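You operate a simulated robot arm through the tools that you are given. There is no shell and no other tool. Be economical: measure what you need, move in short steps, check, and stop when the job is done.

You are at the controls of a simulated robot arm. One attempt, no reset.

## Task
Put things in order on the worktop under the wall cupboards. At the end: the clear tumbler stands where the green sponge stood; the green sponge stands where the brown onion stood; the brown onion from the worktop under the wall cupboards stands on top of the red tin (marked "BEANS"); the seeded bun stands on top of the jar (marked "BEANS"); whatever was shut is shut again. Leave all else as you found it, and nothing knocked over.

It is judged by the outcome, as a careful person would: the job done as asked, and still so three seconds after it is handed in. It fails if anything else is knocked over, pushed out of place, dropped, spilled or broken.

## Robot
A 6-joint arm with a two-finger parallel gripper, fixed in place. Base frame: the origin is at the foot of the arm, x ahead of it, y to its left, z up; the work surface is at about z = 86. Units: cm, degrees, N and s.
With the tool pointing down near the work surface it reaches from about 24 to 64 cm from the base axis. Its first joint turns from -66.0 to 66.0 degrees. Payload 2.7 kg.
The tool frame sits at the grasp point between the pads (the TCP): z along the fingers, y along the line on which they close. The tips reach 2.3 cm beyond it. Largest opening 9.4 cm; finger width 3.8, thickness 1; the body of the gripper, 5.4 by 9.6 cm, starts 3.9 cm behind the TCP.
Orientation is that of the tool frame in the base frame, as a unit quaternion [w, x, y, z]. With the fingers straight down and closing along the base's y, the tool's x points along the base's -x, its y along +y and its z along -z.

## Interface
- The arm moves only by the tool play_rows. Its argument "motion" is one flat list of numbers, 7 for each row, row after row: the finger opening in cm, from 0 to 9.4, then the shift along the tool's x, y, z in cm, then the turn, a rotation vector about the tool's x, y, z in degrees. In form: [grip, tx, ty, tz, ax, ay, az, grip, tx, ty, tz, ax, ay, az, ...]. A call has 1 to 10 rows; each row is the pose to reach, as a shift and turn from the pose commanded when the call began, along the tool's axes at that moment. A row lasts 0.2 s, in which the tool goes at most 5 cm and 8.6 degrees; a call with a longer step from one row to the next is refused whole, and so is a gripper value outside its range. Where a pose cannot be reached the arm comes as near as it can. A force on the tool above 40 N (or 10 N above the force at the start of the call, whichever is more), or a blocked arm, ends the call early, and 0.2 s more pass. Each finger travels about 4.5 cm/s and halts on what it meets, pressing with about 36 N; the grip force reading is that of the motor and also rises with nothing between the fingers. The clock runs only during rows and for 0.2 s after the last one: add rows that repeat a pose to give the fingers time. It gives the time, the measured TCP pose, the force on the tool (base axes), the opening and the grip force at its end, in the units of the frame above (readings bear some noise), with the torque about the TCP (base axes, N m) and any sound that the robot's microphone picked up, and new pictures: "pictures" is both (left out), scene, wrist or none.
- Cameras (640 x 400 px; columns grow to the right, rows downward): "scene" is fixed at [8.73, -44.89, 138.78]; the picture's right is [0.60, -0.80, 0.00], its down [-0.49, -0.37, -0.79] and it looks along [0.63, 0.48, -0.61] (base axes); focal length 279 px, centre (320, 200). "wrist" rides on the gripper at [8.6, 1.6, -7.4] in the tool frame; the picture's right is [-0.18, 0.98, 0.00], its down [-0.58, -0.11, -0.81] and it looks along [-0.79, -0.15, 0.59] (tool axes); focal length 243 px, centre (320, 200). There is no depth. A picture from a camera that has moved, and an enlarged one, comes with that camera's place and axes in the base frame and with its lens. The place of the scene camera against the robot may be out by one fixed shift of up to 1.2 cm in any direction.
- inspect(camera, box): a new picture of the part [left, top, right, bottom] of that camera's present view, enlarged. No time passes.
- sign_off(): hands the job in; it is judged then, once.

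Work in short steps. Places have to be worked out from the pictures, the camera data and where the tool is seen: move nearer, look again, correct. Check each grasp and each placing, and mend what went wrong. You have 120 turns and 200 pictures in all, those below and enlarged ones among them. Open the gripper and draw the arm clear of the work before you hand the job in, unless the task says otherwise; then end with one line.

The tools are called as name(argument=value, ...) on one line, values as JSON. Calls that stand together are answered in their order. play_rows: Moves the arm, as the interface text tells. Its arguments: {"type":"object","properties":{"motion":{"type":"array","items":{"type":"number"}},"pictures":{"type":"string","enum":["both","scene","wrist","none"]}},"required":["motion"]} The other tools are called the same way: inspect (camera, box) takes an enlarged picture of a part of a camera's view; sign_off () hands the job in.

At the start:

```text
time_s: 0.0
ee_pos: [42.39, -3.31, 121.18]
ee_rot: [0.0, 0.0, 1.0, 0.0]
ft_force: [-0.7, 0.4, -0.2]
moment: [-0.02, -0.01, -0.01]
width: 9.42
gripper_force: 0.0
```

scene: 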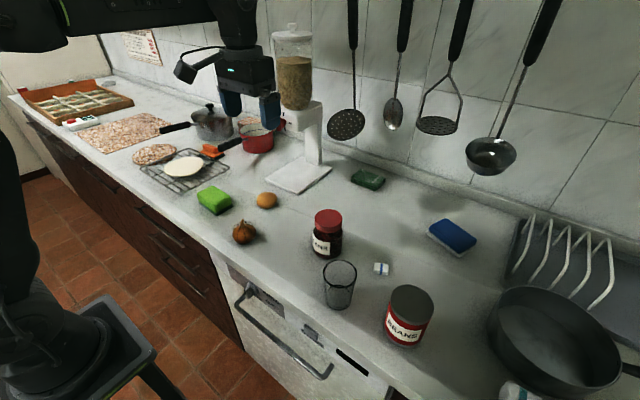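
wrist: 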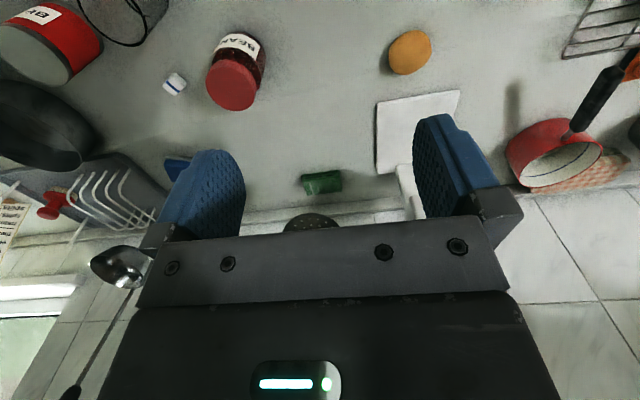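

I'll enlarge the key areas first to identify the objects.

inspect(camera="scene", box=[180, 160, 340, 260])

inspect(camera="scene", box=[290, 190, 482, 360])

inspect(camera="scene", box=[0, 60, 300, 220])

```text
4.00 times, centred on (260, 210) of scene
camera zoom: at [8.73, -44.89, 138.78], right [0.6, -0.8, 0.0], down [-0.49, -0.37, -0.79], along [0.63, 0.48, -0.61], focal length 1115 px, centre (560, 160)
```

zoom: 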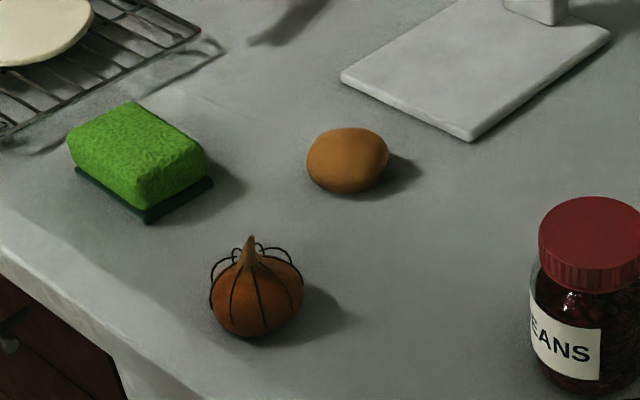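

```text
2.35 times, centred on (386, 275) of scene
camera zoom: at [8.73, -44.89, 138.78], right [0.6, -0.8, 0.0], down [-0.49, -0.37, -0.79], along [0.63, 0.48, -0.61], focal length 656 px, centre (165, 24)
```

zoom: 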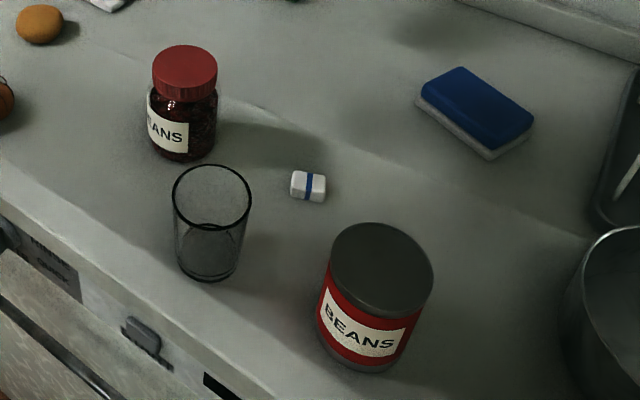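

```text
2.13 times, centred on (150, 140) of scene
camera zoom: at [8.73, -44.89, 138.78], right [0.6, -0.8, 0.0], down [-0.49, -0.37, -0.79], along [0.63, 0.48, -0.61], focal length 595 px, centre (683, 328)
```

zoom: 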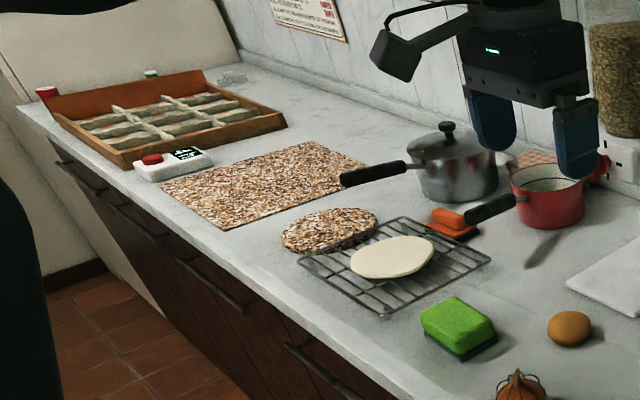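

inspect(camera="wrist", box=[360, 10, 460, 90])

inspect(camera="scene", box=[440, 180, 640, 400])

inspect(camera="scene", box=[120, 180, 440, 400])

```text
5.00 times, centred on (410, 50) of wrist
camera zoom: at [33.54, -1.64, 128.65], right [0.18, 0.98, 0.0], down [0.58, -0.11, 0.81], along [0.79, -0.15, -0.59], focal length 1213 px, centre (-130, 950)
```

zoom: 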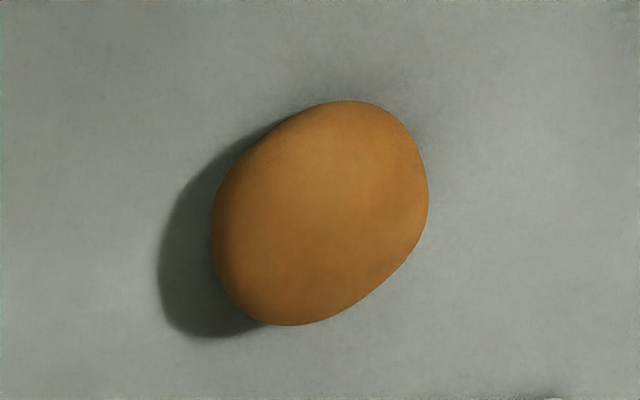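

```text
1.82 times, centred on (540, 290) of scene
camera zoom: at [8.73, -44.89, 138.78], right [0.6, -0.8, 0.0], down [-0.49, -0.37, -0.79], along [0.63, 0.48, -0.61], focal length 507 px, centre (-80, 36)
```

zoom: 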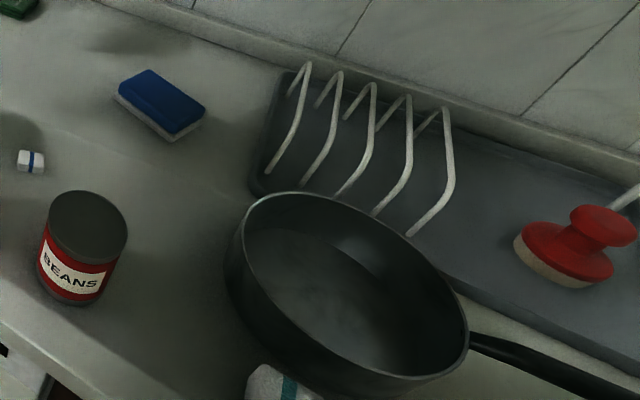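

```text
1.82 times, centred on (280, 290) of scene
camera zoom: at [8.73, -44.89, 138.78], right [0.6, -0.8, 0.0], down [-0.49, -0.37, -0.79], along [0.63, 0.48, -0.61], focal length 507 px, centre (393, 36)
```

zoom: 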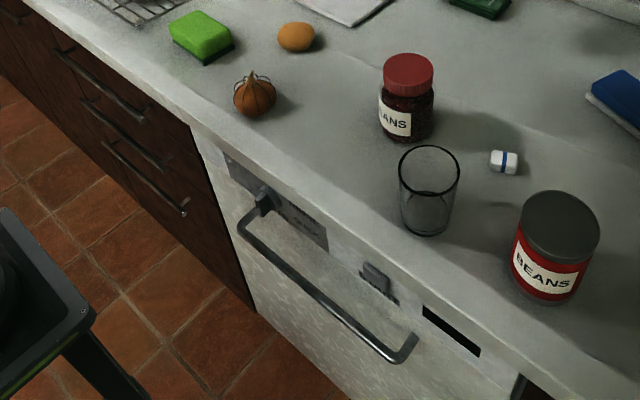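

The orange object is smooth (a potato or egg), not a seeded bun. I'll tilt the wrist camera up to look at the cupboards and surroundings.

play_rows(motion=[9.4, 2, 0, 0, 0, -8, 0, 9.4, 4, 0, 0, 0, -16, 0, 9.4, 6, 0, 0, 0, -24, 0, 9.4, 8, 0, 0, 0, -32, 0, 9.4, 8, 0, 0, 0, -40, 0, 9.4, 8, 0, 0, 0, -48, 0, 9.4, 8, 0, 0, 0, -56, 0])

```text
time_s: 1.6
ee_pos: [34.21, -3.23, 121.07]
ee_rot: [0.472, 0.0, 0.882, 0.0]
ft_force: [-0.3, 0.3, 0.9]
moment: [0.02, 0.02, 0.08]
width: 9.38
gripper_force: 0.1
camera wrist: at [23.12, -1.62, 118.14], right [0.1, 0.98, 0.15], down [-0.35, -0.11, 0.93], along [0.93, -0.15, 0.33], focal length 243 px, centre (320, 200)
```

scene: 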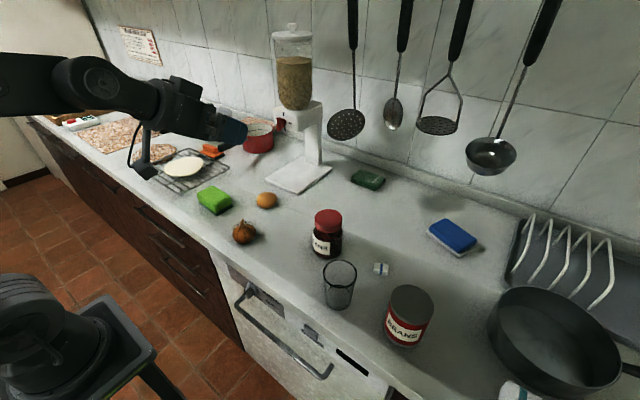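
wrist: 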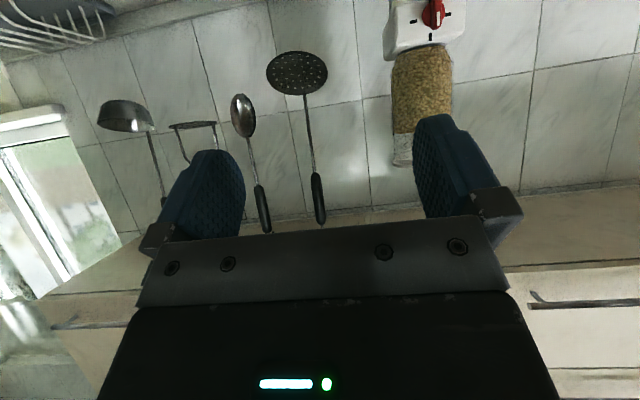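

The picture is upside-down; cupboards with handles appear at its lower edge. I'll tilt further up, drawn back, to see their fronts.

play_rows(motion=[9.4, 0, 0, -2, 0, -8, 0, 9.4, 0, 0, -4, 0, -16, 0, 9.4, 0, 0, -4, 0, -24, 0, 9.4, 0, 0, -4, 0, -32, 0, 9.4, 0, 0, -4, 0, -36, 0], pictures="wrist")

```text
time_s: 2.8
ee_pos: [30.93, -3.27, 123.51]
ee_rot: [0.72, 0.002, 0.694, -0.001]
ft_force: [0.3, 0.1, 0.0]
moment: [0.01, -0.03, 0.04]
width: 9.42
gripper_force: 0.1
out of reach, approached as far as the arm can: row 3, 4
camera wrist: at [23.74, -1.57, 114.68], right [0.0, 0.98, 0.18], down [-0.83, -0.11, 0.55], along [0.56, -0.15, 0.81], focal length 243 px, centre (320, 200)
```

wrist: 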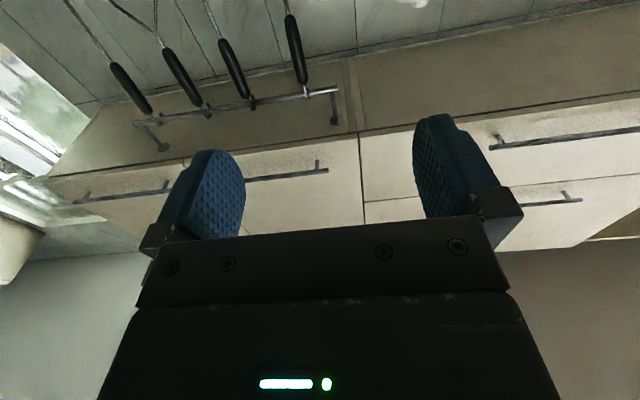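

Flap-type cupboard doors are overhead. Before considering those, I'll look to the right and left sides at bench level.

play_rows(motion=[9.4, 0, 0, 0, 0, 8, 0, 9.4, 0, 0, 0, 0, 16, 0, 9.4, 0, 0, 0, 0, 24, 0, 9.4, 0, 0, 0, 0, 32, 0, 9.4, 0, 0, 0, 0, 40, 0, 9.4, 0, 0, 0, 0, 48, 0, 9.4, 0, 0, 0, 0, 56, 0, 9.4, 0, 0, 0, 0, 64, 0, 9.4, 0, 0, 0, 0, 72, 0], pictures="none")

```text
time_s: 4.8
ee_pos: [30.9, -3.44, 123.45]
ee_rot: [0.173, 0.001, 0.985, 0.0]
ft_force: [0.9, -0.2, 0.6]
moment: [0.01, -0.01, -0.01]
width: 9.4
gripper_force: 0.1
out of reach, approached as far as the arm can: row 2, 3
```

play_rows(motion=[9.4, 1.3, -3.4, -0.45, 2.55, 0, 7.05, 9.4, 2.7, -6.7, -1.0, 5.1, 0, 14.1, 9.4, 4.4, -10, -1.6, 7.65, 0, 21.1, 9.4, 6.3, -13, -2.3, 10.2, 0, 28.2, 9.4, 8.3, -16, -3, 12.7, 0, 35.2, 9.4, 10.5, -19, -3.8, 15.3, 0, 42.3, 9.4, 12.8, -21.5, -4.7, 17.8, 0, 49.3, 9.4, 15.4, -24, -5.6, 20, 0, 55], pictures="wrist")

```text
time_s: 6.6
ee_pos: [14.38, -27.26, 123.56]
ee_rot: [0.152, 0.482, 0.859, -0.084]
ft_force: [-0.2, -0.1, -0.2]
moment: [-0.05, 0.0, -0.04]
width: 9.42
gripper_force: 0.0
camera wrist: at [10.16, -17.21, 127.59], right [0.93, 0.36, 0.06], down [0.05, -0.29, 0.96], along [0.37, -0.89, -0.29], focal length 243 px, centre (320, 200)
```

wrist: 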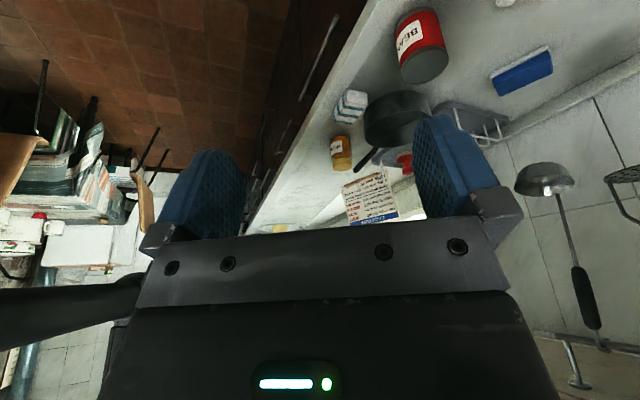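

No bun on this side. Now swing over to the left side.

play_rows(motion=[9.4, -1.3, 3.4, 0.45, -2.55, 0, -7.05, 9.4, -2.2, 6.8, 0.8, -5.1, 0, -14.1, 9.4, -2.6, 10.2, 0.9, -7.65, 0, -21.1, 9.4, -2.5, 13.6, 0.9, -10.2, 0, -28.2, 9.4, -2.0, 17, 0.7, -12.7, 0, -35.2, 9.4, -1.2, 20.4, 0.4, -15.3, 0, -42.3, 9.4, 0, 23.5, 0, -17.8, 0, -49.3, 9.4, 2, 26.5, -0.7, -20.4, 0, -56.4], pictures="none")

```text
time_s: 8.4
ee_pos: [36.16, -11.52, 123.26]
ee_rot: [0.174, -0.014, 0.985, 0.001]
ft_force: [-1.2, -0.9, 0.4]
moment: [-0.02, 0.0, 0.01]
width: 9.39
gripper_force: 0.0
```

play_rows(motion=[9.4, 0, 4.2, 0, -2.2, 0, -6.1, 9.4, 0, 8.4, 0, -4.4, 0, -12.2, 9.4, 1, 12.6, -0.4, -6.6, 0, -18.3, 9.4, 2, 16.8, -0.7, -8.8, 0, -24.4, 9.4, 3.5, 21, -1.3, -11, 0, -30.5, 9.4, 5.5, 25, -2, -13.2, 0, -36.6, 9.4, 8.5, 28, -3.1, -15.4, 0, -42.7, 9.4, 11.5, 31, -4.2, -17.6, 0, -48.8, 9.4, 15, 34, -5.4, -19.8, 0, -54.9], pictures="wrist")

```text
time_s: 10.4
ee_pos: [19.28, 22.2, 123.24]
ee_rot: [0.151, -0.492, 0.853, 0.085]
ft_force: [0.3, 0.0, 0.1]
moment: [-0.01, 0.04, -0.02]
width: 9.39
gripper_force: 0.1
camera wrist: at [12.49, 13.85, 127.24], right [-0.76, 0.64, 0.06], down [0.23, 0.18, 0.96], along [0.6, 0.74, -0.29], focal length 243 px, centre (320, 200)
```

wrist: 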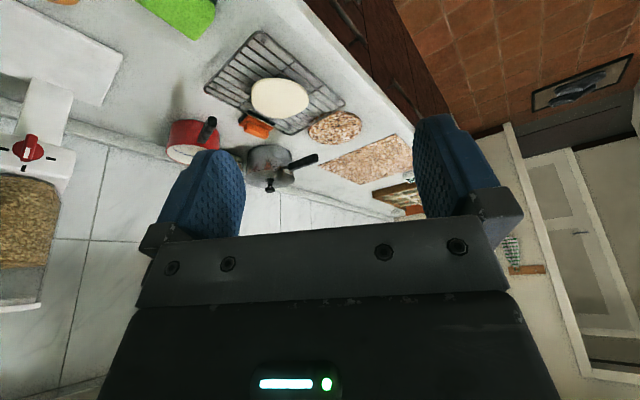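

No bun in the open anywhere; it is likely inside a closed cupboard. I'll return to the centre and survey the overhead cupboard from a better angle.

play_rows(motion=[9.4, 1.8, -2.5, 0, 2.5, 0, 6.9, 9.4, 3.7, -5.1, 0, 5, 0, 13.8, 9.4, 5.5, -7.6, 0, 7.5, 0, 20.7, 9.4, 7.4, -10.2, 0, 10, 0, 27.6, 9.4, 9.2, -12.7, 0, 12.5, 0, 34.5, 9.4, 11, -15.3, 0, 15, 0, 41.4, 9.4, 12.9, -17.9, 0, 17.5, 0, 48.3, 9.4, 14.7, -20.4, 0, 20, 0, 55.2], pictures="none")

play_rows(motion=[9.4, 0, 0, 0, 0, -8, 0, 9.4, 0, 0, 0, 0, -16, 0, 9.4, 0, 0, 0, 0, -24, 0, 9.4, 0, 0, 0, 0, -32, 0, 9.4, 0, 0, 0, 0, -40, 0, 9.4, 0, 0, 0, 0, -48, 0, 9.4, 0, 0, 0, 0, -55, 0], pictures="wrist")

```text
time_s: 12.2
ee_pos: [30.0, -0.31, 118.4]
ee_rot: [0.174, -0.008, 0.985, 0.001]
ft_force: [0.9, 0.0, 0.1]
moment: [0.02, 0.02, 0.0]
width: 9.36
gripper_force: 0.1
```

```text
time_s: 13.8
ee_pos: [30.8, -2.97, 122.5]
ee_rot: [0.593, -0.01, 0.805, 0.006]
ft_force: [0.5, 0.3, -0.1]
moment: [0.01, 0.02, -0.02]
width: 9.4
gripper_force: 0.0
out of reach, approached as far as the arm can: row 6, 7
camera wrist: at [21.05, -1.64, 116.51], right [0.03, 0.98, 0.17], down [-0.59, -0.12, 0.8], along [0.8, -0.13, 0.58], focal length 243 px, centre (320, 200)
```

wrist: 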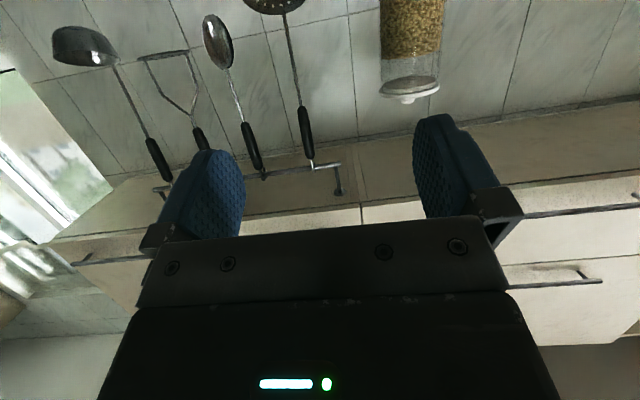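

play_rows(motion=[9.4, -4.7, 0, -1.4, 0, 0, 0, 9.4, -9.4, 0, -2.8, 0, 0, 0, 9.4, -14.3, 0, -4.4, 0, 0, 0], pictures="wrist")

```text
refused: row 3 steps farther than a row can; nothing moved
```

play_rows(motion=[9.4, -4.5, 0, -1.4, 0, 0, 0, 9.4, -9, 0, -2.8, 0, 0, 0, 9.4, -13.5, 0, -4.2, 0, 0, 0], pictures="wrist")

```text
time_s: 14.6
ee_pos: [30.38, -3.16, 136.38]
ee_rot: [0.608, -0.009, 0.793, 0.005]
ft_force: [-0.2, -0.3, -0.9]
moment: [0.01, -0.01, 0.0]
width: 9.43
gripper_force: 0.0
camera wrist: at [20.8, -1.57, 129.98], right [0.03, 0.98, 0.18], down [-0.63, -0.12, 0.77], along [0.78, -0.13, 0.61], focal length 243 px, centre (320, 200)
```

wrist: 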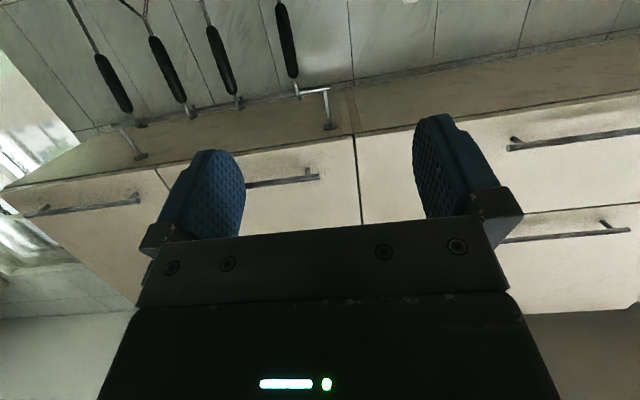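

Triangulating puts the cupboard fronts at x≈62, z≥149 — far for the arm. I'll check the drawers/appliance front beneath the worktop too.

play_rows(motion=[9.4, 0, 0, 0, 0, 8, 0, 9.4, 0, 0, 0, 0, 16, 0, 9.4, 0, 0, 0, 0, 24, 0, 9.4, 0, 0, 0, 0, 32, 0, 9.4, 0, 0, 0, 0, 40, 0, 9.4, 0, 0, 0, 0, 48, 0, 9.4, 0, 0, 0, 0, 56, 0, 9.4, 0, 0, 0, 0, 64, 0, 9.4, 0, 0, 0, 0, 72, 0, 9.4, 0, 0, 0, 0, 80, 0], pictures="none")

play_rows(motion=[9.4, 0.8, 3, 4, 0, 0, 0, 9.4, 1.6, 6, 8, 0, 0, 0, 9.4, 2.4, 9, 12, 0, 0, 0, 9.4, 3.2, 12, 16, 0, 0, 0, 9.4, 4, 15, 20, 0, 0, 0, 9.4, 4.5, 19, 22, 0, 0, 0], pictures="wrist")

```text
time_s: 16.8
ee_pos: [29.86, -3.12, 133.64]
ee_rot: [-0.043, -0.009, 0.999, -0.002]
ft_force: [0.0, -0.2, -0.2]
moment: [-0.02, -0.04, 0.02]
width: 9.38
gripper_force: 0.0
out of reach, approached as far as the arm can: row 10
```

```text
refused: row 1 steps farther than a row can; nothing moved
```

play_rows(motion=[9.4, 0.7, 2.8, 3.8, 0, 0, 0, 9.4, 1.4, 5.6, 7.6, 0, 0, 0, 9.4, 2.1, 8.4, 11.4, 0, 0, 0, 9.4, 2.8, 11.2, 15.2, 0, 0, 0, 9.4, 3.5, 14, 19, 0, 0, 0, 9.4, 4.2, 17, 22, 0, 0, 0], pictures="wrist")

```text
time_s: 18.2
ee_pos: [23.4, 13.71, 112.18]
ee_rot: [-0.043, -0.009, 0.999, -0.001]
ft_force: [0.3, -0.1, -0.2]
moment: [0.02, -0.04, 0.03]
width: 9.4
gripper_force: 0.0
camera wrist: at [15.38, 15.16, 120.33], right [0.17, 0.99, -0.02], down [0.65, -0.1, 0.75], along [0.74, -0.14, -0.66], focal length 243 px, centre (320, 200)
```

wrist: 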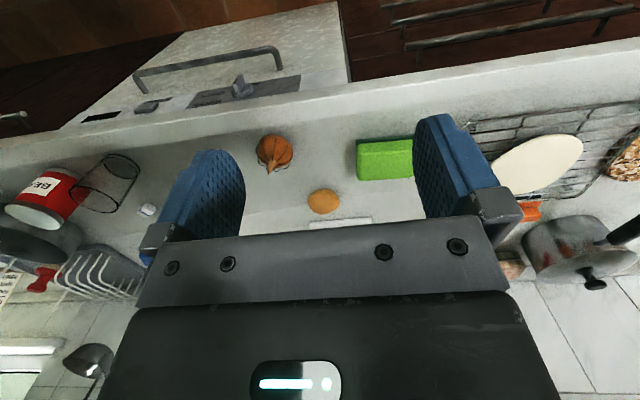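

Before opening anything, I'll take a close look at the orange-brown object to be sure whether it is the seeded bun.

play_rows(motion=[9.4, -4.5, -1.2, 0.5, 0, -2, 0, 9.4, -9, -2.4, 1.5, 0, -4, 0, 9.4, -13.5, -3.6, 3, 0, -5, 0, 9.4, -18, -4.8, 5, 0, -5, 0, 9.4, -22.5, -6, 7, 0, -5, 0, 9.4, -26, -7, 9.5, 0, -5, 0, 9.4, -27.6, -7, 10.8, 0, -5, 0], pictures="both")

inspect(camera="wrist", box=[200, 0, 440, 150])

```text
refused: row 4 steps farther than a row can; nothing moved
```

```text
2.67 times, centred on (320, 75) of wrist
camera zoom: at [15.38, 15.16, 120.33], right [0.17, 0.99, -0.02], down [0.65, -0.1, 0.75], along [0.74, -0.14, -0.66], focal length 647 px, centre (320, 533)
```

zoom: 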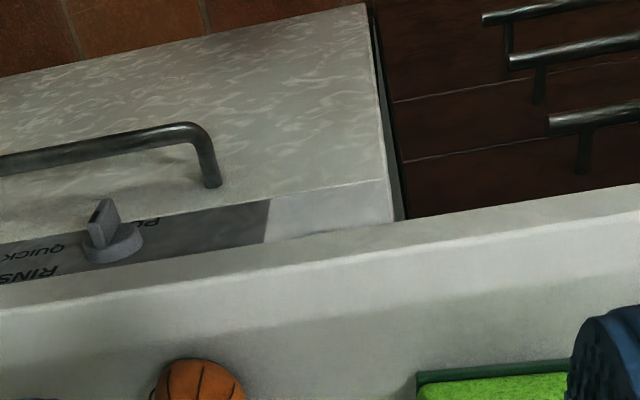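

play_rows(motion=[9.4, -4, -1, 1.4, 0, -2, 0, 9.4, -8, -2, 2.8, 0, -4, 0, 9.4, -12, -3, 4.2, 0, -5, 0, 9.4, -16, -4, 5.6, 0, -5, 0, 9.4, -20, -5, 7, 0, -5, 0, 9.4, -24, -6, 8.4, 0, -5, 0, 9.4, -27.6, -7, 10.8, 0, -5, 0], pictures="wrist")

inspect(camera="wrist", box=[200, 0, 440, 150])

```text
time_s: 19.8
ee_pos: [50.32, 7.03, 99.0]
ee_rot: [0.002, -0.009, 1.0, -0.001]
ft_force: [0.4, 0.7, 0.2]
moment: [0.03, 0.03, 0.02]
width: 9.39
gripper_force: 0.0
camera wrist: at [41.48, 8.5, 106.53], right [0.17, 0.99, 0.0], down [0.58, -0.1, 0.81], along [0.8, -0.13, -0.59], focal length 243 px, centre (320, 200)
```

wrist: 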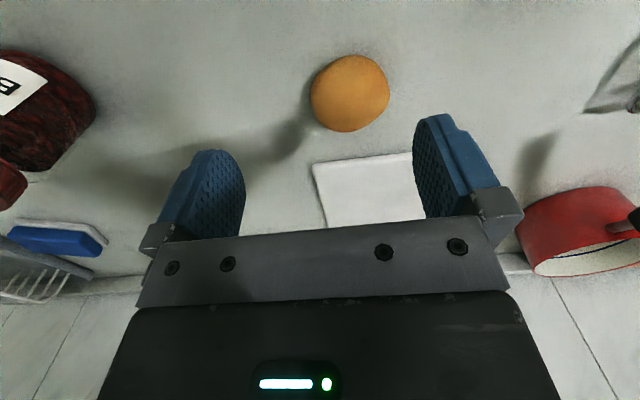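

```text
2.67 times, centred on (320, 75) of wrist
camera zoom: at [41.48, 8.5, 106.53], right [0.17, 0.99, 0.0], down [0.58, -0.1, 0.81], along [0.8, -0.13, -0.59], focal length 647 px, centre (320, 533)
```

zoom: 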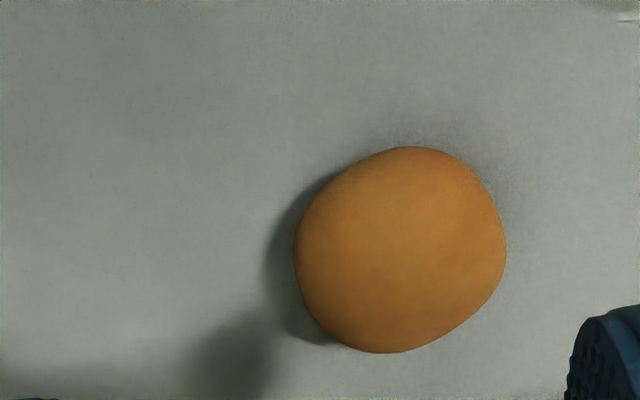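

Still smooth with no seeds, so it's probably not the seeded bun. I'll look at the drawers under the worktop to the left of the dishwasher.

play_rows(motion=[9.4, 3, 2, -2, 0, 0, 0, 9.4, 6.5, 4.4, -4, 0, 0, 0, 9.4, 10, 6.8, -6, 0, 0, 0, 9.4, 13.5, 9.2, -8, 0, 0, 0, 9.4, 17, 11.6, -9, 0, 0, 0, 9.4, 20.5, 14, -9, 0, 0, 0, 9.4, 24, 16.4, -9, 0, 0, 0, 9.4, 27.5, 18.8, -9, 0, 0, 0, 9.4, 30.3, 21, -9, 0, 0, 0], pictures="wrist")

```text
time_s: 21.8
ee_pos: [19.48, 27.72, 107.62]
ee_rot: [0.0, -0.009, 1.0, 0.0]
ft_force: [0.0, 0.3, 0.3]
moment: [0.0, -0.02, -0.02]
width: 9.39
gripper_force: 0.0
camera wrist: at [10.81, 29.21, 115.21], right [0.17, 0.99, 0.0], down [0.58, -0.1, 0.81], along [0.8, -0.14, -0.59], focal length 243 px, centre (320, 200)
```

wrist: 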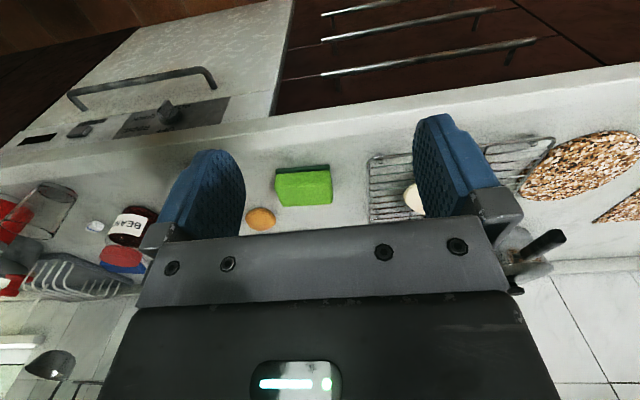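

The top drawer's handle bar triangulates to x≈30.5, z≈76, y≈26–57. I'll zoom on it to judge the stand-off and face.

inspect(camera="wrist", box=[260, 0, 620, 130])

inspect(camera="scene", box=[60, 140, 260, 300])

```text
1.78 times, centred on (440, 65) of wrist
camera zoom: at [10.81, 29.21, 115.21], right [0.17, 0.99, 0.0], down [0.58, -0.1, 0.81], along [0.8, -0.14, -0.59], focal length 431 px, centre (107, 440)
```

zoom: 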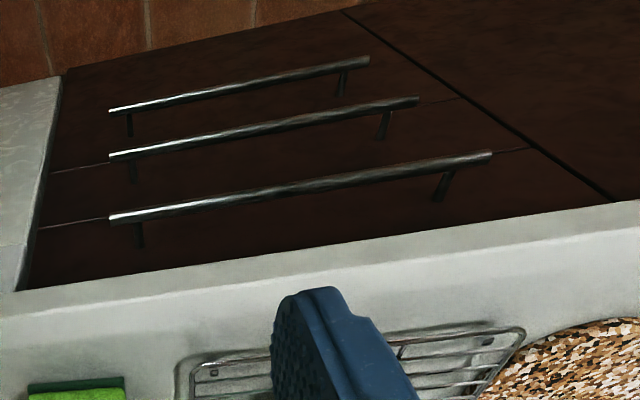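

```text
2.50 times, centred on (160, 220) of scene
camera zoom: at [8.73, -44.89, 138.78], right [0.6, -0.8, 0.0], down [-0.49, -0.37, -0.79], along [0.63, 0.48, -0.61], focal length 697 px, centre (720, 150)
```

zoom: 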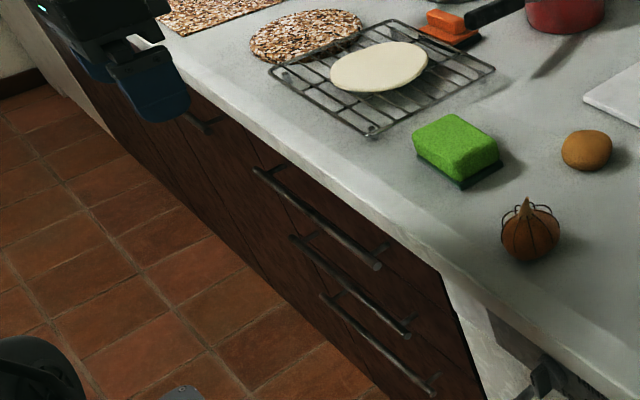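

Bar stands ~3 cm off the face (x≈33.7), worktop lip at x≈32. I'll orient the fingers nearly horizontal, closing roughly vertically, pointing outward along the arm's radius, ready to grip the top handle.

play_rows(motion=[5, 0, 0, 0, -6.7, -1.17, 4.71, 5, 0, 0, 0, -13.4, -2.34, 9.42, 5, 0, 0, 0, -20.1, -3.51, 14.1, 5, 0, 0, 0, -26.9, -4.69, 18.8, 5, 0, 0, 0, -33.6, -5.86, 23.5, 5, 0, 0, 0, -40.3, -7.03, 28.3, 5, 0, 0, 0, -47, -8.2, 33, 5, 0, 0, 0, -53.7, -9.4, 37.7, 5, 0, 0, 0, -60.4, -10.5, 42.4, 5, 0, 0, 0, -67.1, -11.7, 47.1], pictures="none")

play_rows(motion=[5, 0, 0, 0, -6.8, -1.2, 4.7], pictures="both")

```text
time_s: 24.0
ee_pos: [21.22, 27.42, 109.02]
ee_rot: [0.091, 0.37, 0.754, 0.535]
ft_force: [-0.2, 0.2, -0.2]
moment: [-0.04, 0.02, 0.01]
width: 4.98
gripper_force: 0.0
out of reach, approached as far as the arm can: row 8, 10
```

```text
time_s: 24.4
ee_pos: [22.66, 27.71, 110.19]
ee_rot: [0.099, 0.4, 0.704, 0.579]
ft_force: [-0.1, -0.6, 1.0]
moment: [0.03, -0.01, -0.02]
width: 5.01
gripper_force: 0.1
out of reach, approached as far as the arm can: row 1
camera wrist: at [13.1, 28.15, 116.62], right [0.56, -0.11, 0.82], down [-0.15, -0.99, -0.04], along [0.81, -0.1, -0.57], focal length 243 px, centre (320, 200)
```

scene: 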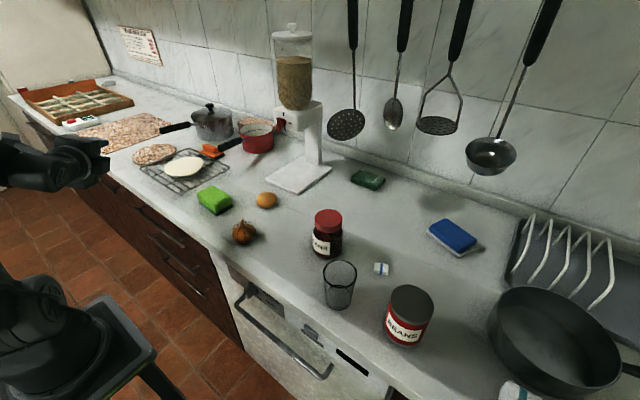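
wrist: 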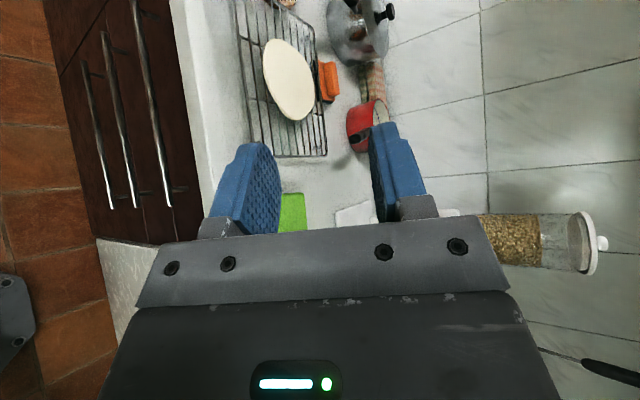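

The orientation is as wanted. Now lower the tool outside the worktop edge, in part, and check the reach.

play_rows(motion=[5, -1.5, -3.4, 1.2, 0, 0, 0, 5, -3, -6.8, 2.4, 0, 0, 0, 5, -4.5, -10.2, 3.6, 0, 0, 0, 5, -6, -13.6, 4.8, 0, 0, 0, 5, -7.5, -17, 6, 0, 0, 0], pictures="both")

```text
time_s: 25.6
ee_pos: [24.28, 28.36, 89.53]
ee_rot: [0.097, 0.399, 0.704, 0.579]
ft_force: [0.7, -0.1, 0.9]
moment: [0.0, 0.02, 0.02]
width: 5.02
gripper_force: 0.0
out of reach, approached as far as the arm can: row 1, 2, 3, 4, 5
camera wrist: at [14.82, 28.82, 96.04], right [0.56, -0.12, 0.82], down [-0.15, -0.99, -0.04], along [0.81, -0.1, -0.57], focal length 243 px, centre (320, 200)
```

scene: 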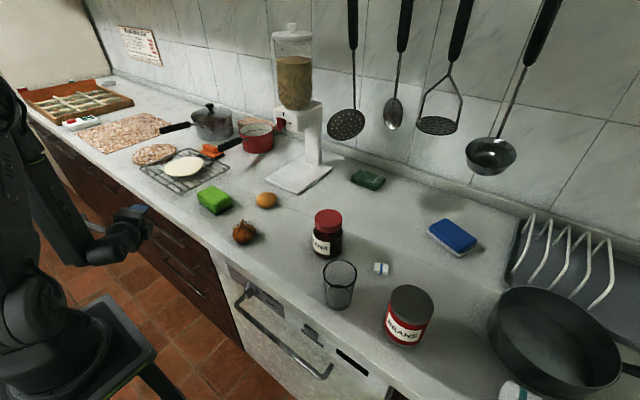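
wrist: 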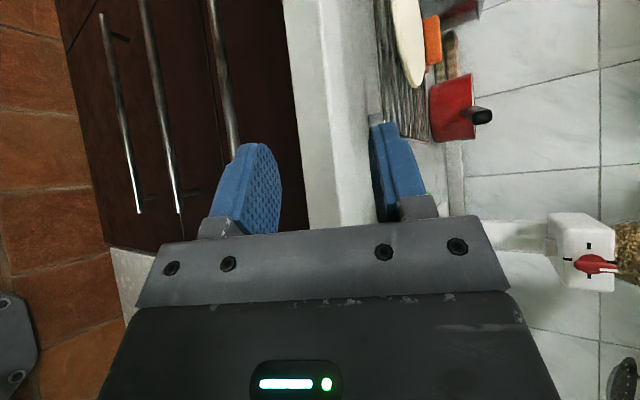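

play_rows(motion=[5, -1.45, -3.2, 1.1, 0, 0, 0, 5, -2.9, -6.4, 2.2, 0, 0, 0, 5, -4.3, -9.6, 3.3, 0, 0, 0, 5, -4.3, -9.6, 3.3, 0, 0, 0], pictures="both")

```text
time_s: 26.6
ee_pos: [24.73, 27.65, 78.47]
ee_rot: [0.097, 0.399, 0.704, 0.579]
ft_force: [0.1, -0.6, 0.2]
moment: [0.02, 0.01, 0.0]
width: 5.01
gripper_force: 0.1
camera wrist: at [15.23, 28.12, 85.05], right [0.56, -0.11, 0.82], down [-0.15, -0.99, -0.04], along [0.81, -0.1, -0.57], focal length 243 px, centre (320, 200)
```

scene: 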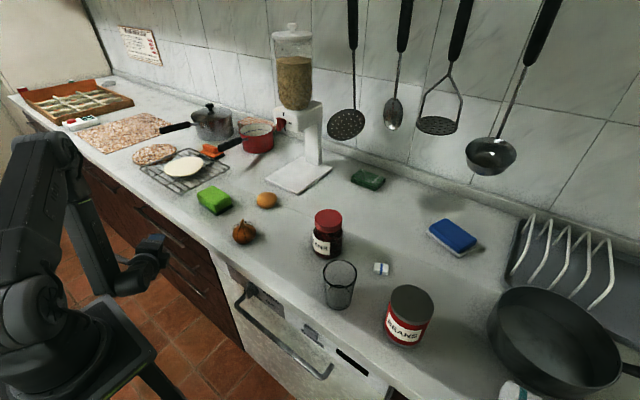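
wrist: 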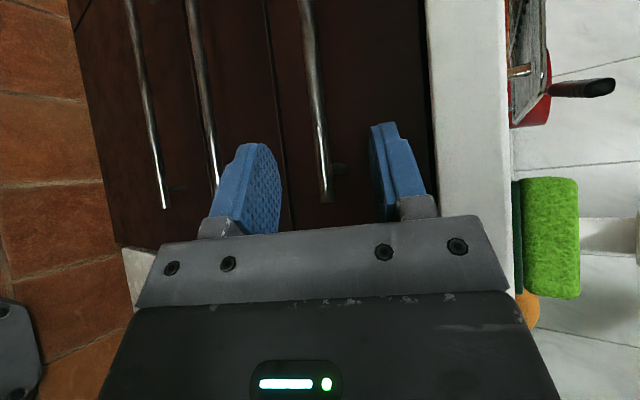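

The bar lies between the fingers in the view. Narrow to 3 cm and advance ~7 cm along the fingers.

play_rows(motion=[3.4, -0.2, 0, 1.5, 0, 0, 0, 3.4, -0.5, 0, 3, 0, 0, 0, 3.4, -0.8, -0.1, 4.5, 0, 0, 0, 3.2, -1, -0.15, 5.8, 0, 0, 0, 3.2, -1.1, -0.15, 6.5, 0, 0, 0], pictures="wrist")

```text
time_s: 27.8
ee_pos: [29.35, 31.89, 76.06]
ee_rot: [0.097, 0.399, 0.704, 0.579]
ft_force: [0.5, 0.3, -0.6]
moment: [-0.03, -0.01, 0.01]
width: 3.18
gripper_force: 0.1
camera wrist: at [19.82, 32.26, 82.72], right [0.56, -0.11, 0.82], down [-0.15, -0.99, -0.04], along [0.81, -0.1, -0.57], focal length 243 px, centre (320, 200)
```

wrist: 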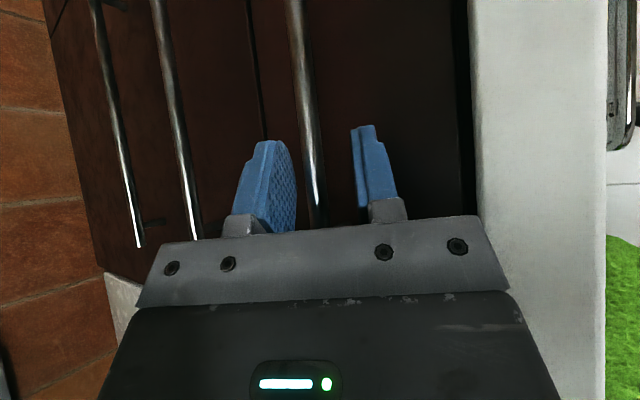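

The bar sits between the fingers. Close the grip.

play_rows(motion=[2, 0, 0, 0, 0, 0, 0, 0.6, 0, 0, 0, 0, 0, 0, 0, 0, 0, 0, 0, 0, 0, 0, 0, 0, 0, 0, 0, 0], pictures="wrist")

```text
time_s: 28.6
ee_pos: [29.04, 31.89, 75.61]
ee_rot: [0.092, 0.401, 0.709, 0.573]
ft_force: [-0.7, 4.8, -4.3]
moment: [0.22, 0.06, -0.44]
width: 1.19
gripper_force: 35.8
stopped in row 4: the force on the tool passed its limit at 42 N (the readings are from after the stop); the commanded pose is now the measured one
camera wrist: at [19.61, 32.21, 82.4], right [0.58, -0.1, 0.81], down [-0.14, -0.99, -0.02], along [0.81, -0.1, -0.58], focal length 243 px, centre (320, 200)
```

wrist: 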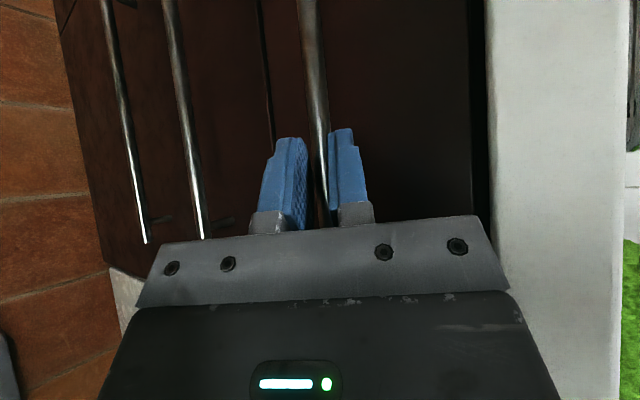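

Gripped (1.2 cm bar). Pull slowly toward the robot (−x).

play_rows(motion=[0, 0.5, -0.36, -0.49, 0, 0, 0, 0, 1.04, -0.72, -0.98, 0, 0, 0, 0, 1.6, -1.1, -1.5, 0, 0, 0, 0, 2.1, -1.45, -1.95, 0, 0, 0, 0, 2.6, -1.8, -2.45, 0, 0, 0], pictures="both")

```text
time_s: 29.9
ee_pos: [25.02, 31.74, 75.61]
ee_rot: [0.092, 0.4, 0.71, 0.572]
ft_force: [1.3, 14.5, -15.1]
moment: [0.34, 0.32, -0.49]
width: 1.17
gripper_force: 44.8
camera wrist: at [15.57, 32.19, 82.41], right [0.58, -0.1, 0.81], down [-0.14, -0.99, -0.02], along [0.81, -0.1, -0.58], focal length 243 px, centre (320, 200)
```

scene: 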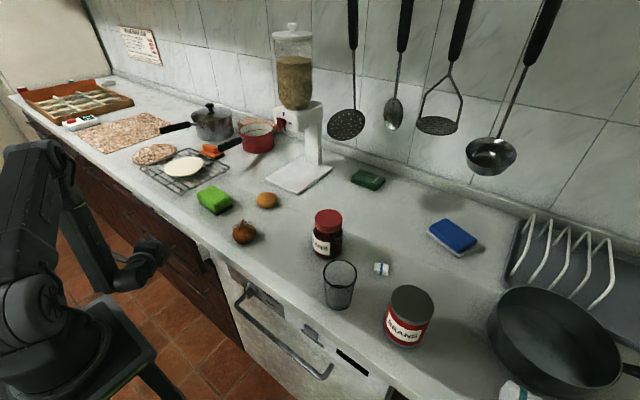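
wrist: 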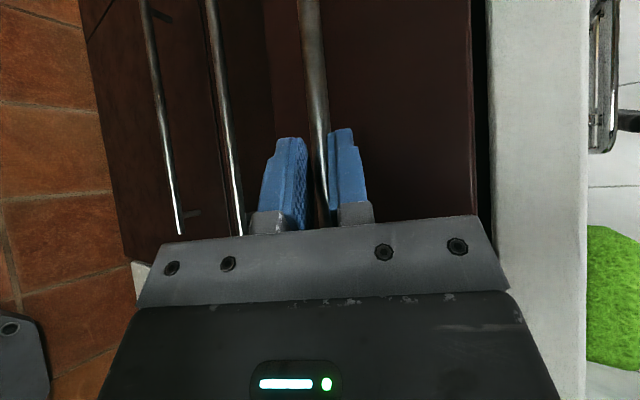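

The drawer opens. Continue pulling.

play_rows(motion=[0, 0.5, -0.4, -0.49, 0, 0, 0, 0, 1.04, -0.8, -0.98, 0, 0, 0, 0, 1.6, -1.15, -1.5, 0, 0, 0, 0, 2.1, -1.5, -1.95, 0, 0, 0, 0, 2.6, -1.85, -2.45, 0, 0, 0, 0, 3.2, -2.25, -3, 0, 0, 0, 0, 3.9, -2.7, -3.65, 0, 0, 0], pictures="wrist")

```text
time_s: 30.4
ee_pos: [24.49, 31.7, 75.68]
ee_rot: [0.087, 0.396, 0.711, 0.574]
ft_force: [1.2, 5.3, -5.6]
moment: [0.26, 0.16, -0.7]
width: 1.17
gripper_force: 45.1
out of reach, approached as far as the arm can: row 1, 2
stopped in row 2: the force on the tool passed its limit at 42 N (the readings are from after the stop); the commanded pose is now the measured one
camera wrist: at [15.13, 31.94, 82.44], right [0.58, -0.1, 0.81], down [-0.13, -0.99, -0.03], along [0.81, -0.09, -0.59], focal length 243 px, centre (320, 200)
```

wrist: 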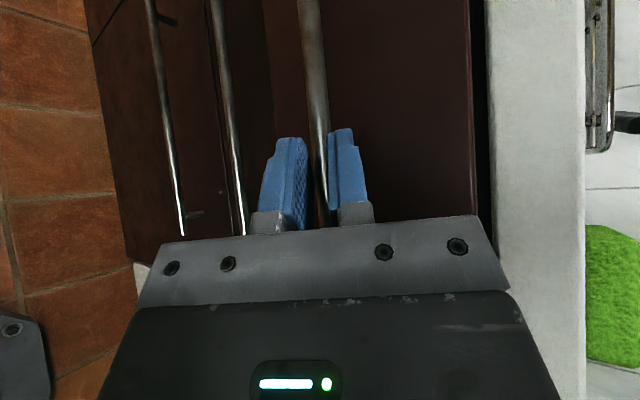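

Reach limit with this tilt. I'll pivot the tool ~25° about the bar (more downward) while gripping, to gain room for pulling.

play_rows(motion=[0, -0.03, 0.2, 0.03, 5.7, 0, 6.0, 0, -0.07, 0.42, 0.07, 11.4, 0, 12.1, 0, -0.1, 0.63, 0.1, 17.1, 0, 18.2, 0, 0.4, 0.27, -0.4, 17.1, 0, 18.2, 0, 0.9, -0.07, -0.88, 17.1, 0, 18.2, 0, 1.5, -0.5, -1.43, 17.1, 0, 18.2], pictures="wrist")

```text
time_s: 31.8
ee_pos: [22.49, 31.87, 76.39]
ee_rot: [-0.065, 0.511, 0.714, 0.474]
ft_force: [1.0, 3.3, 29.6]
moment: [0.16, -0.41, -0.7]
width: 1.18
gripper_force: 44.8
camera wrist: at [16.79, 32.05, 86.44], right [0.86, -0.09, 0.5], down [-0.13, -0.99, 0.04], along [0.49, -0.09, -0.87], focal length 243 px, centre (320, 200)
```

wrist: 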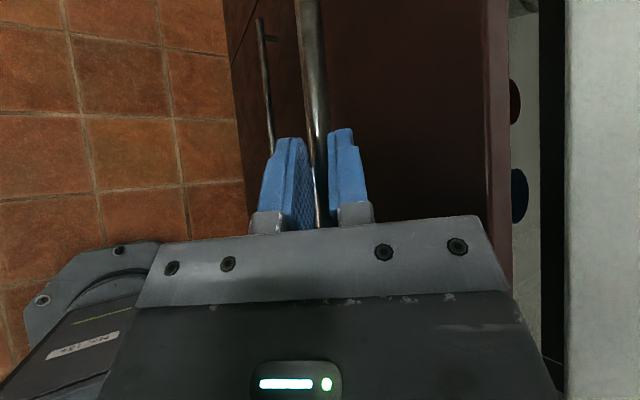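

The drawer holds things (round dark-red and blue items visible). Continue pulling, relieving the vertical load slightly.

play_rows(motion=[0, 0.55, -0.35, -0.5, 0, 0, 0, 0, 1.0, -1.1, -0.9, 0, 0, 0, 0, 1.5, -2.0, -1.35, 0, 0, 0, 0, 2.0, -2.8, -1.8, 0, 0, 0, 0, 2.5, -3.6, -2.25, 0, 0, 0], pictures="wrist")

```text
time_s: 33.0
ee_pos: [20.85, 30.57, 76.85]
ee_rot: [-0.067, 0.507, 0.715, 0.477]
ft_force: [-0.3, 35.8, 6.8]
moment: [0.98, -0.15, 0.54]
width: 1.18
gripper_force: 45.2
out of reach, approached as far as the arm can: row 2, 3, 4, 5
camera wrist: at [15.0, 30.72, 86.77], right [0.86, -0.09, 0.5], down [-0.12, -0.99, 0.03], along [0.49, -0.08, -0.87], focal length 243 px, centre (320, 200)
```

wrist: 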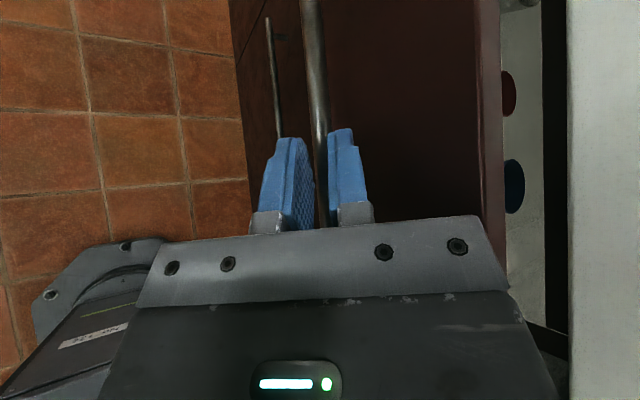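

Out ~8 cm. Release the bar, back out along the fingers and rise, then look into the drawer from above.

play_rows(motion=[3, 0, 0, 0, 0, 0, 0, 3, 0, 0, 0, 0, 0, 0, 3, 0, 0, -2, 0, 0, 0, 3, 0, 0, -4, 0, 0, 0, 3, 0, 0, -6, 0, 0, 0, 3, 2.5, 2.8, -8.4, 0, 0, 0, 3, 5, 5.6, -10.8, 0, 0, 0, 3, 7.5, 8.4, -13.2, 0, 0, 0], pictures="wrist")

```text
time_s: 34.8
ee_pos: [23.07, 30.83, 93.59]
ee_rot: [-0.064, 0.512, 0.716, 0.47]
ft_force: [0.2, 0.1, 0.1]
moment: [0.02, 0.02, -0.01]
width: 3.01
gripper_force: 0.0
out of reach, approached as far as the arm can: row 5, 6, 7, 8
camera wrist: at [17.3, 31.26, 103.57], right [0.87, -0.09, 0.49], down [-0.13, -0.99, 0.05], along [0.48, -0.1, -0.87], focal length 243 px, centre (320, 200)
```

wrist: 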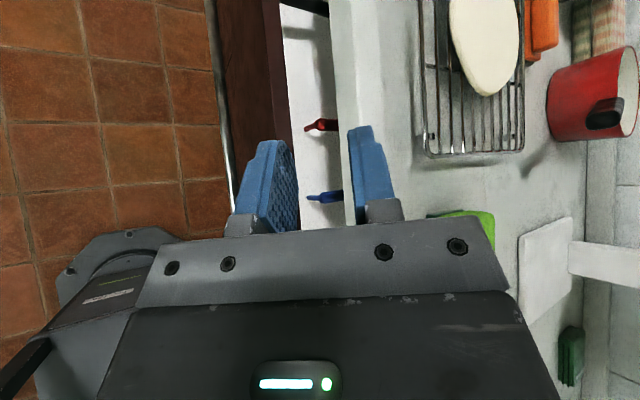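

play_rows(motion=[2, 0.7, 0.7, -0.7, 4.35, -2.16, -6.8, 1, 1.4, 1.4, -1.4, 8.7, -4.3, -13.6, 0, 2.1, 2.1, -2, 13.1, -6.5, -20.4, 0, 2.8, 2.8, -2.7, 17.4, -8.65, -27.2, 0, 3.4, 3.6, -3.3, 21.8, -10.8, -34, 0, 3.4, 3.6, -3.3, 26.1, -13, -40.8, 0, 3.4, 3.6, -3.3, 30.5, -15.1, -47.7, 0, 3.4, 3.6, -3.3, 34.8, -17.3, -54.5, 0, 3.4, 3.6, -3.3, 39.2, -19.5, -61.3, 0, 3.4, 3.6, -3.3, 43.5, -21.6, -68.1], pictures="none")

play_rows(motion=[0, 0, 0, 0, 4.4, -2.2, -6.8, 0, 0, 0, 0, 4.4, -2.2, -6.8], pictures="wrist")

```text
time_s: 37.0
ee_pos: [24.58, 30.38, 99.14]
ee_rot: [0.153, 0.051, 0.986, 0.046]
ft_force: [0.4, 0.1, 0.2]
moment: [-0.01, 0.02, -0.03]
width: 0.04
gripper_force: 35.9
out of reach, approached as far as the arm can: row 6, 7, 8, 9, 10
```

```text
time_s: 37.6
ee_pos: [25.41, 30.03, 99.09]
ee_rot: [0.173, -0.001, 0.985, 0.001]
ft_force: [0.4, 0.0, -0.2]
moment: [0.01, -0.01, 0.01]
width: 0.0
gripper_force: 36.2
out of reach, approached as far as the arm can: row 1, 2
camera wrist: at [14.7, 31.63, 103.25], right [0.17, 0.98, 0.06], down [0.27, -0.11, 0.96], along [0.95, -0.15, -0.29], focal length 243 px, centre (320, 200)
```

wrist: 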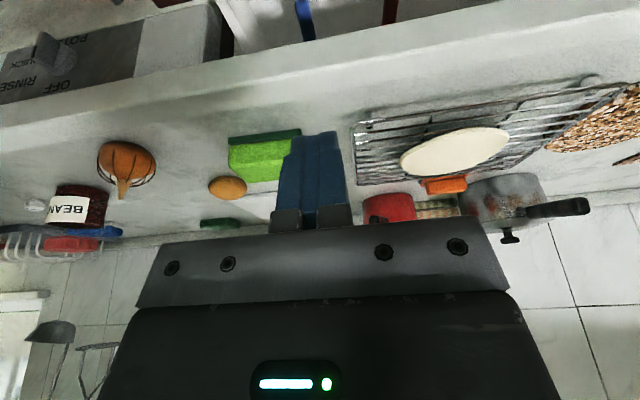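

play_rows(motion=[0, -0.2, -1.5, 2.5, 0, 0, 0, 0, -0.4, -3, 5, 0, 0, 0, 0, -0.5, -4.5, 7.6, 0, 0, 0], pictures="wrist")

```text
time_s: 38.4
ee_pos: [28.47, 25.51, 92.25]
ee_rot: [0.173, 0.0, 0.985, 0.0]
ft_force: [-0.6, -0.1, -0.3]
moment: [0.01, 0.01, 0.04]
width: 0.01
gripper_force: 35.6
camera wrist: at [17.83, 27.15, 96.37], right [0.17, 0.98, 0.06], down [0.27, -0.11, 0.96], along [0.95, -0.15, -0.29], focal length 243 px, centre (320, 200)
```

wrist: 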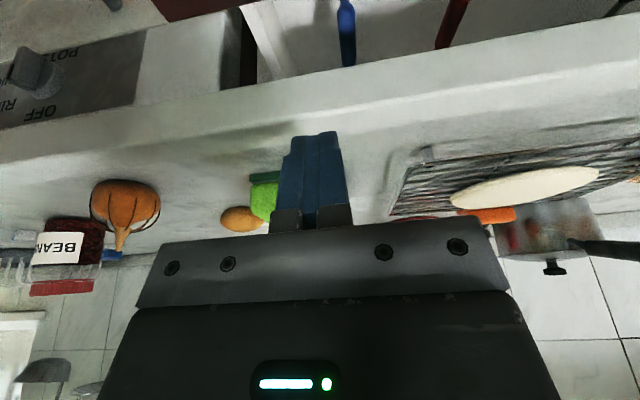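

The gap between drawer panel (x≈27) and lip (x≈31.8) is in line. Lower the closed fingers into it.

play_rows(motion=[0, 0.95, 0, 2.7, 0, 0, 0, 0, 1.95, 0, 5.4, 0, 0, 0, 0, 2.6, 0, 7.2, 0, 0, 0, 0, 3.25, 0, 9, 0, 0, 0, 0, 3.9, 0, 10.8, 0, 0, 0], pictures="both")

```text
time_s: 39.5
ee_pos: [28.89, 25.64, 82.47]
ee_rot: [0.181, 0.001, 0.984, 0.003]
ft_force: [1.3, -3.7, 9.3]
moment: [-0.09, 0.19, 0.02]
width: 0.02
gripper_force: 36.2
stopped in row 5: the force on the tool passed its limit at 80 N (the readings are from after the stop); the commanded pose is now the measured one
camera wrist: at [18.08, 27.19, 86.39], right [0.17, 0.98, 0.07], down [0.26, -0.11, 0.96], along [0.95, -0.15, -0.27], focal length 243 px, centre (320, 200)
```

scene: 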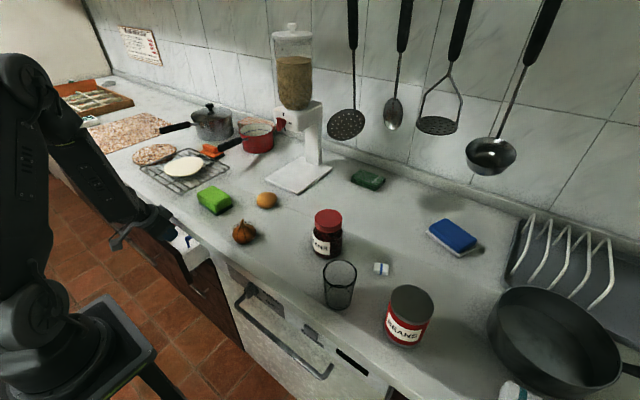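
wrist: 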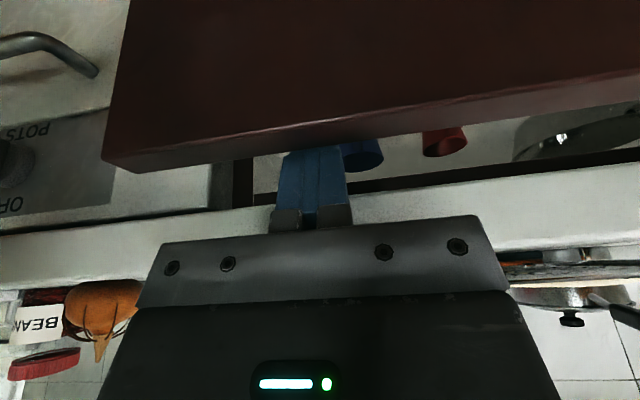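

Tips are ~1.4 cm below the panel's top edge; that suffices as a hook. Pull −x gently.

play_rows(motion=[0, 0.93, 0, -0.5, 0, 0, 0, 0, 1.9, 0, -0.8, 0, 0, 0, 0, 2.8, 0, -1.2, 0, 0, 0, 0, 3.7, 0, -1.5, 0, 0, 0, 0, 4.7, 0, -1.9, 0, 0, 0, 0, 5.6, 0, -2.2, 0, 0, 0], pictures="wrist")

```text
time_s: 40.9
ee_pos: [22.82, 25.38, 82.47]
ee_rot: [0.179, 0.0, 0.984, 0.002]
ft_force: [0.4, -0.7, 0.2]
moment: [-0.01, 0.01, 0.02]
width: 0.0
gripper_force: 35.7
camera wrist: at [12.06, 27.06, 86.46], right [0.17, 0.98, 0.07], down [0.26, -0.11, 0.96], along [0.95, -0.15, -0.28], focal length 243 px, centre (320, 200)
```

wrist: 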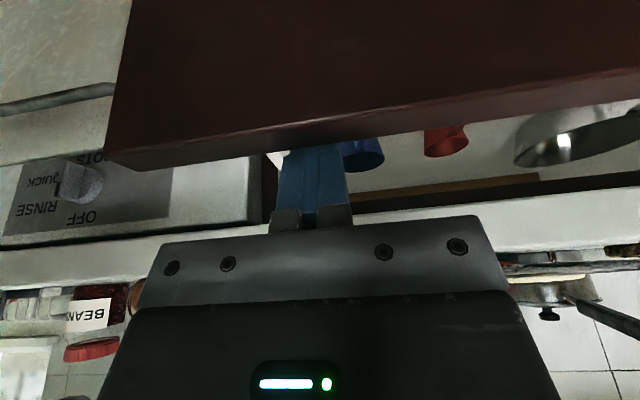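

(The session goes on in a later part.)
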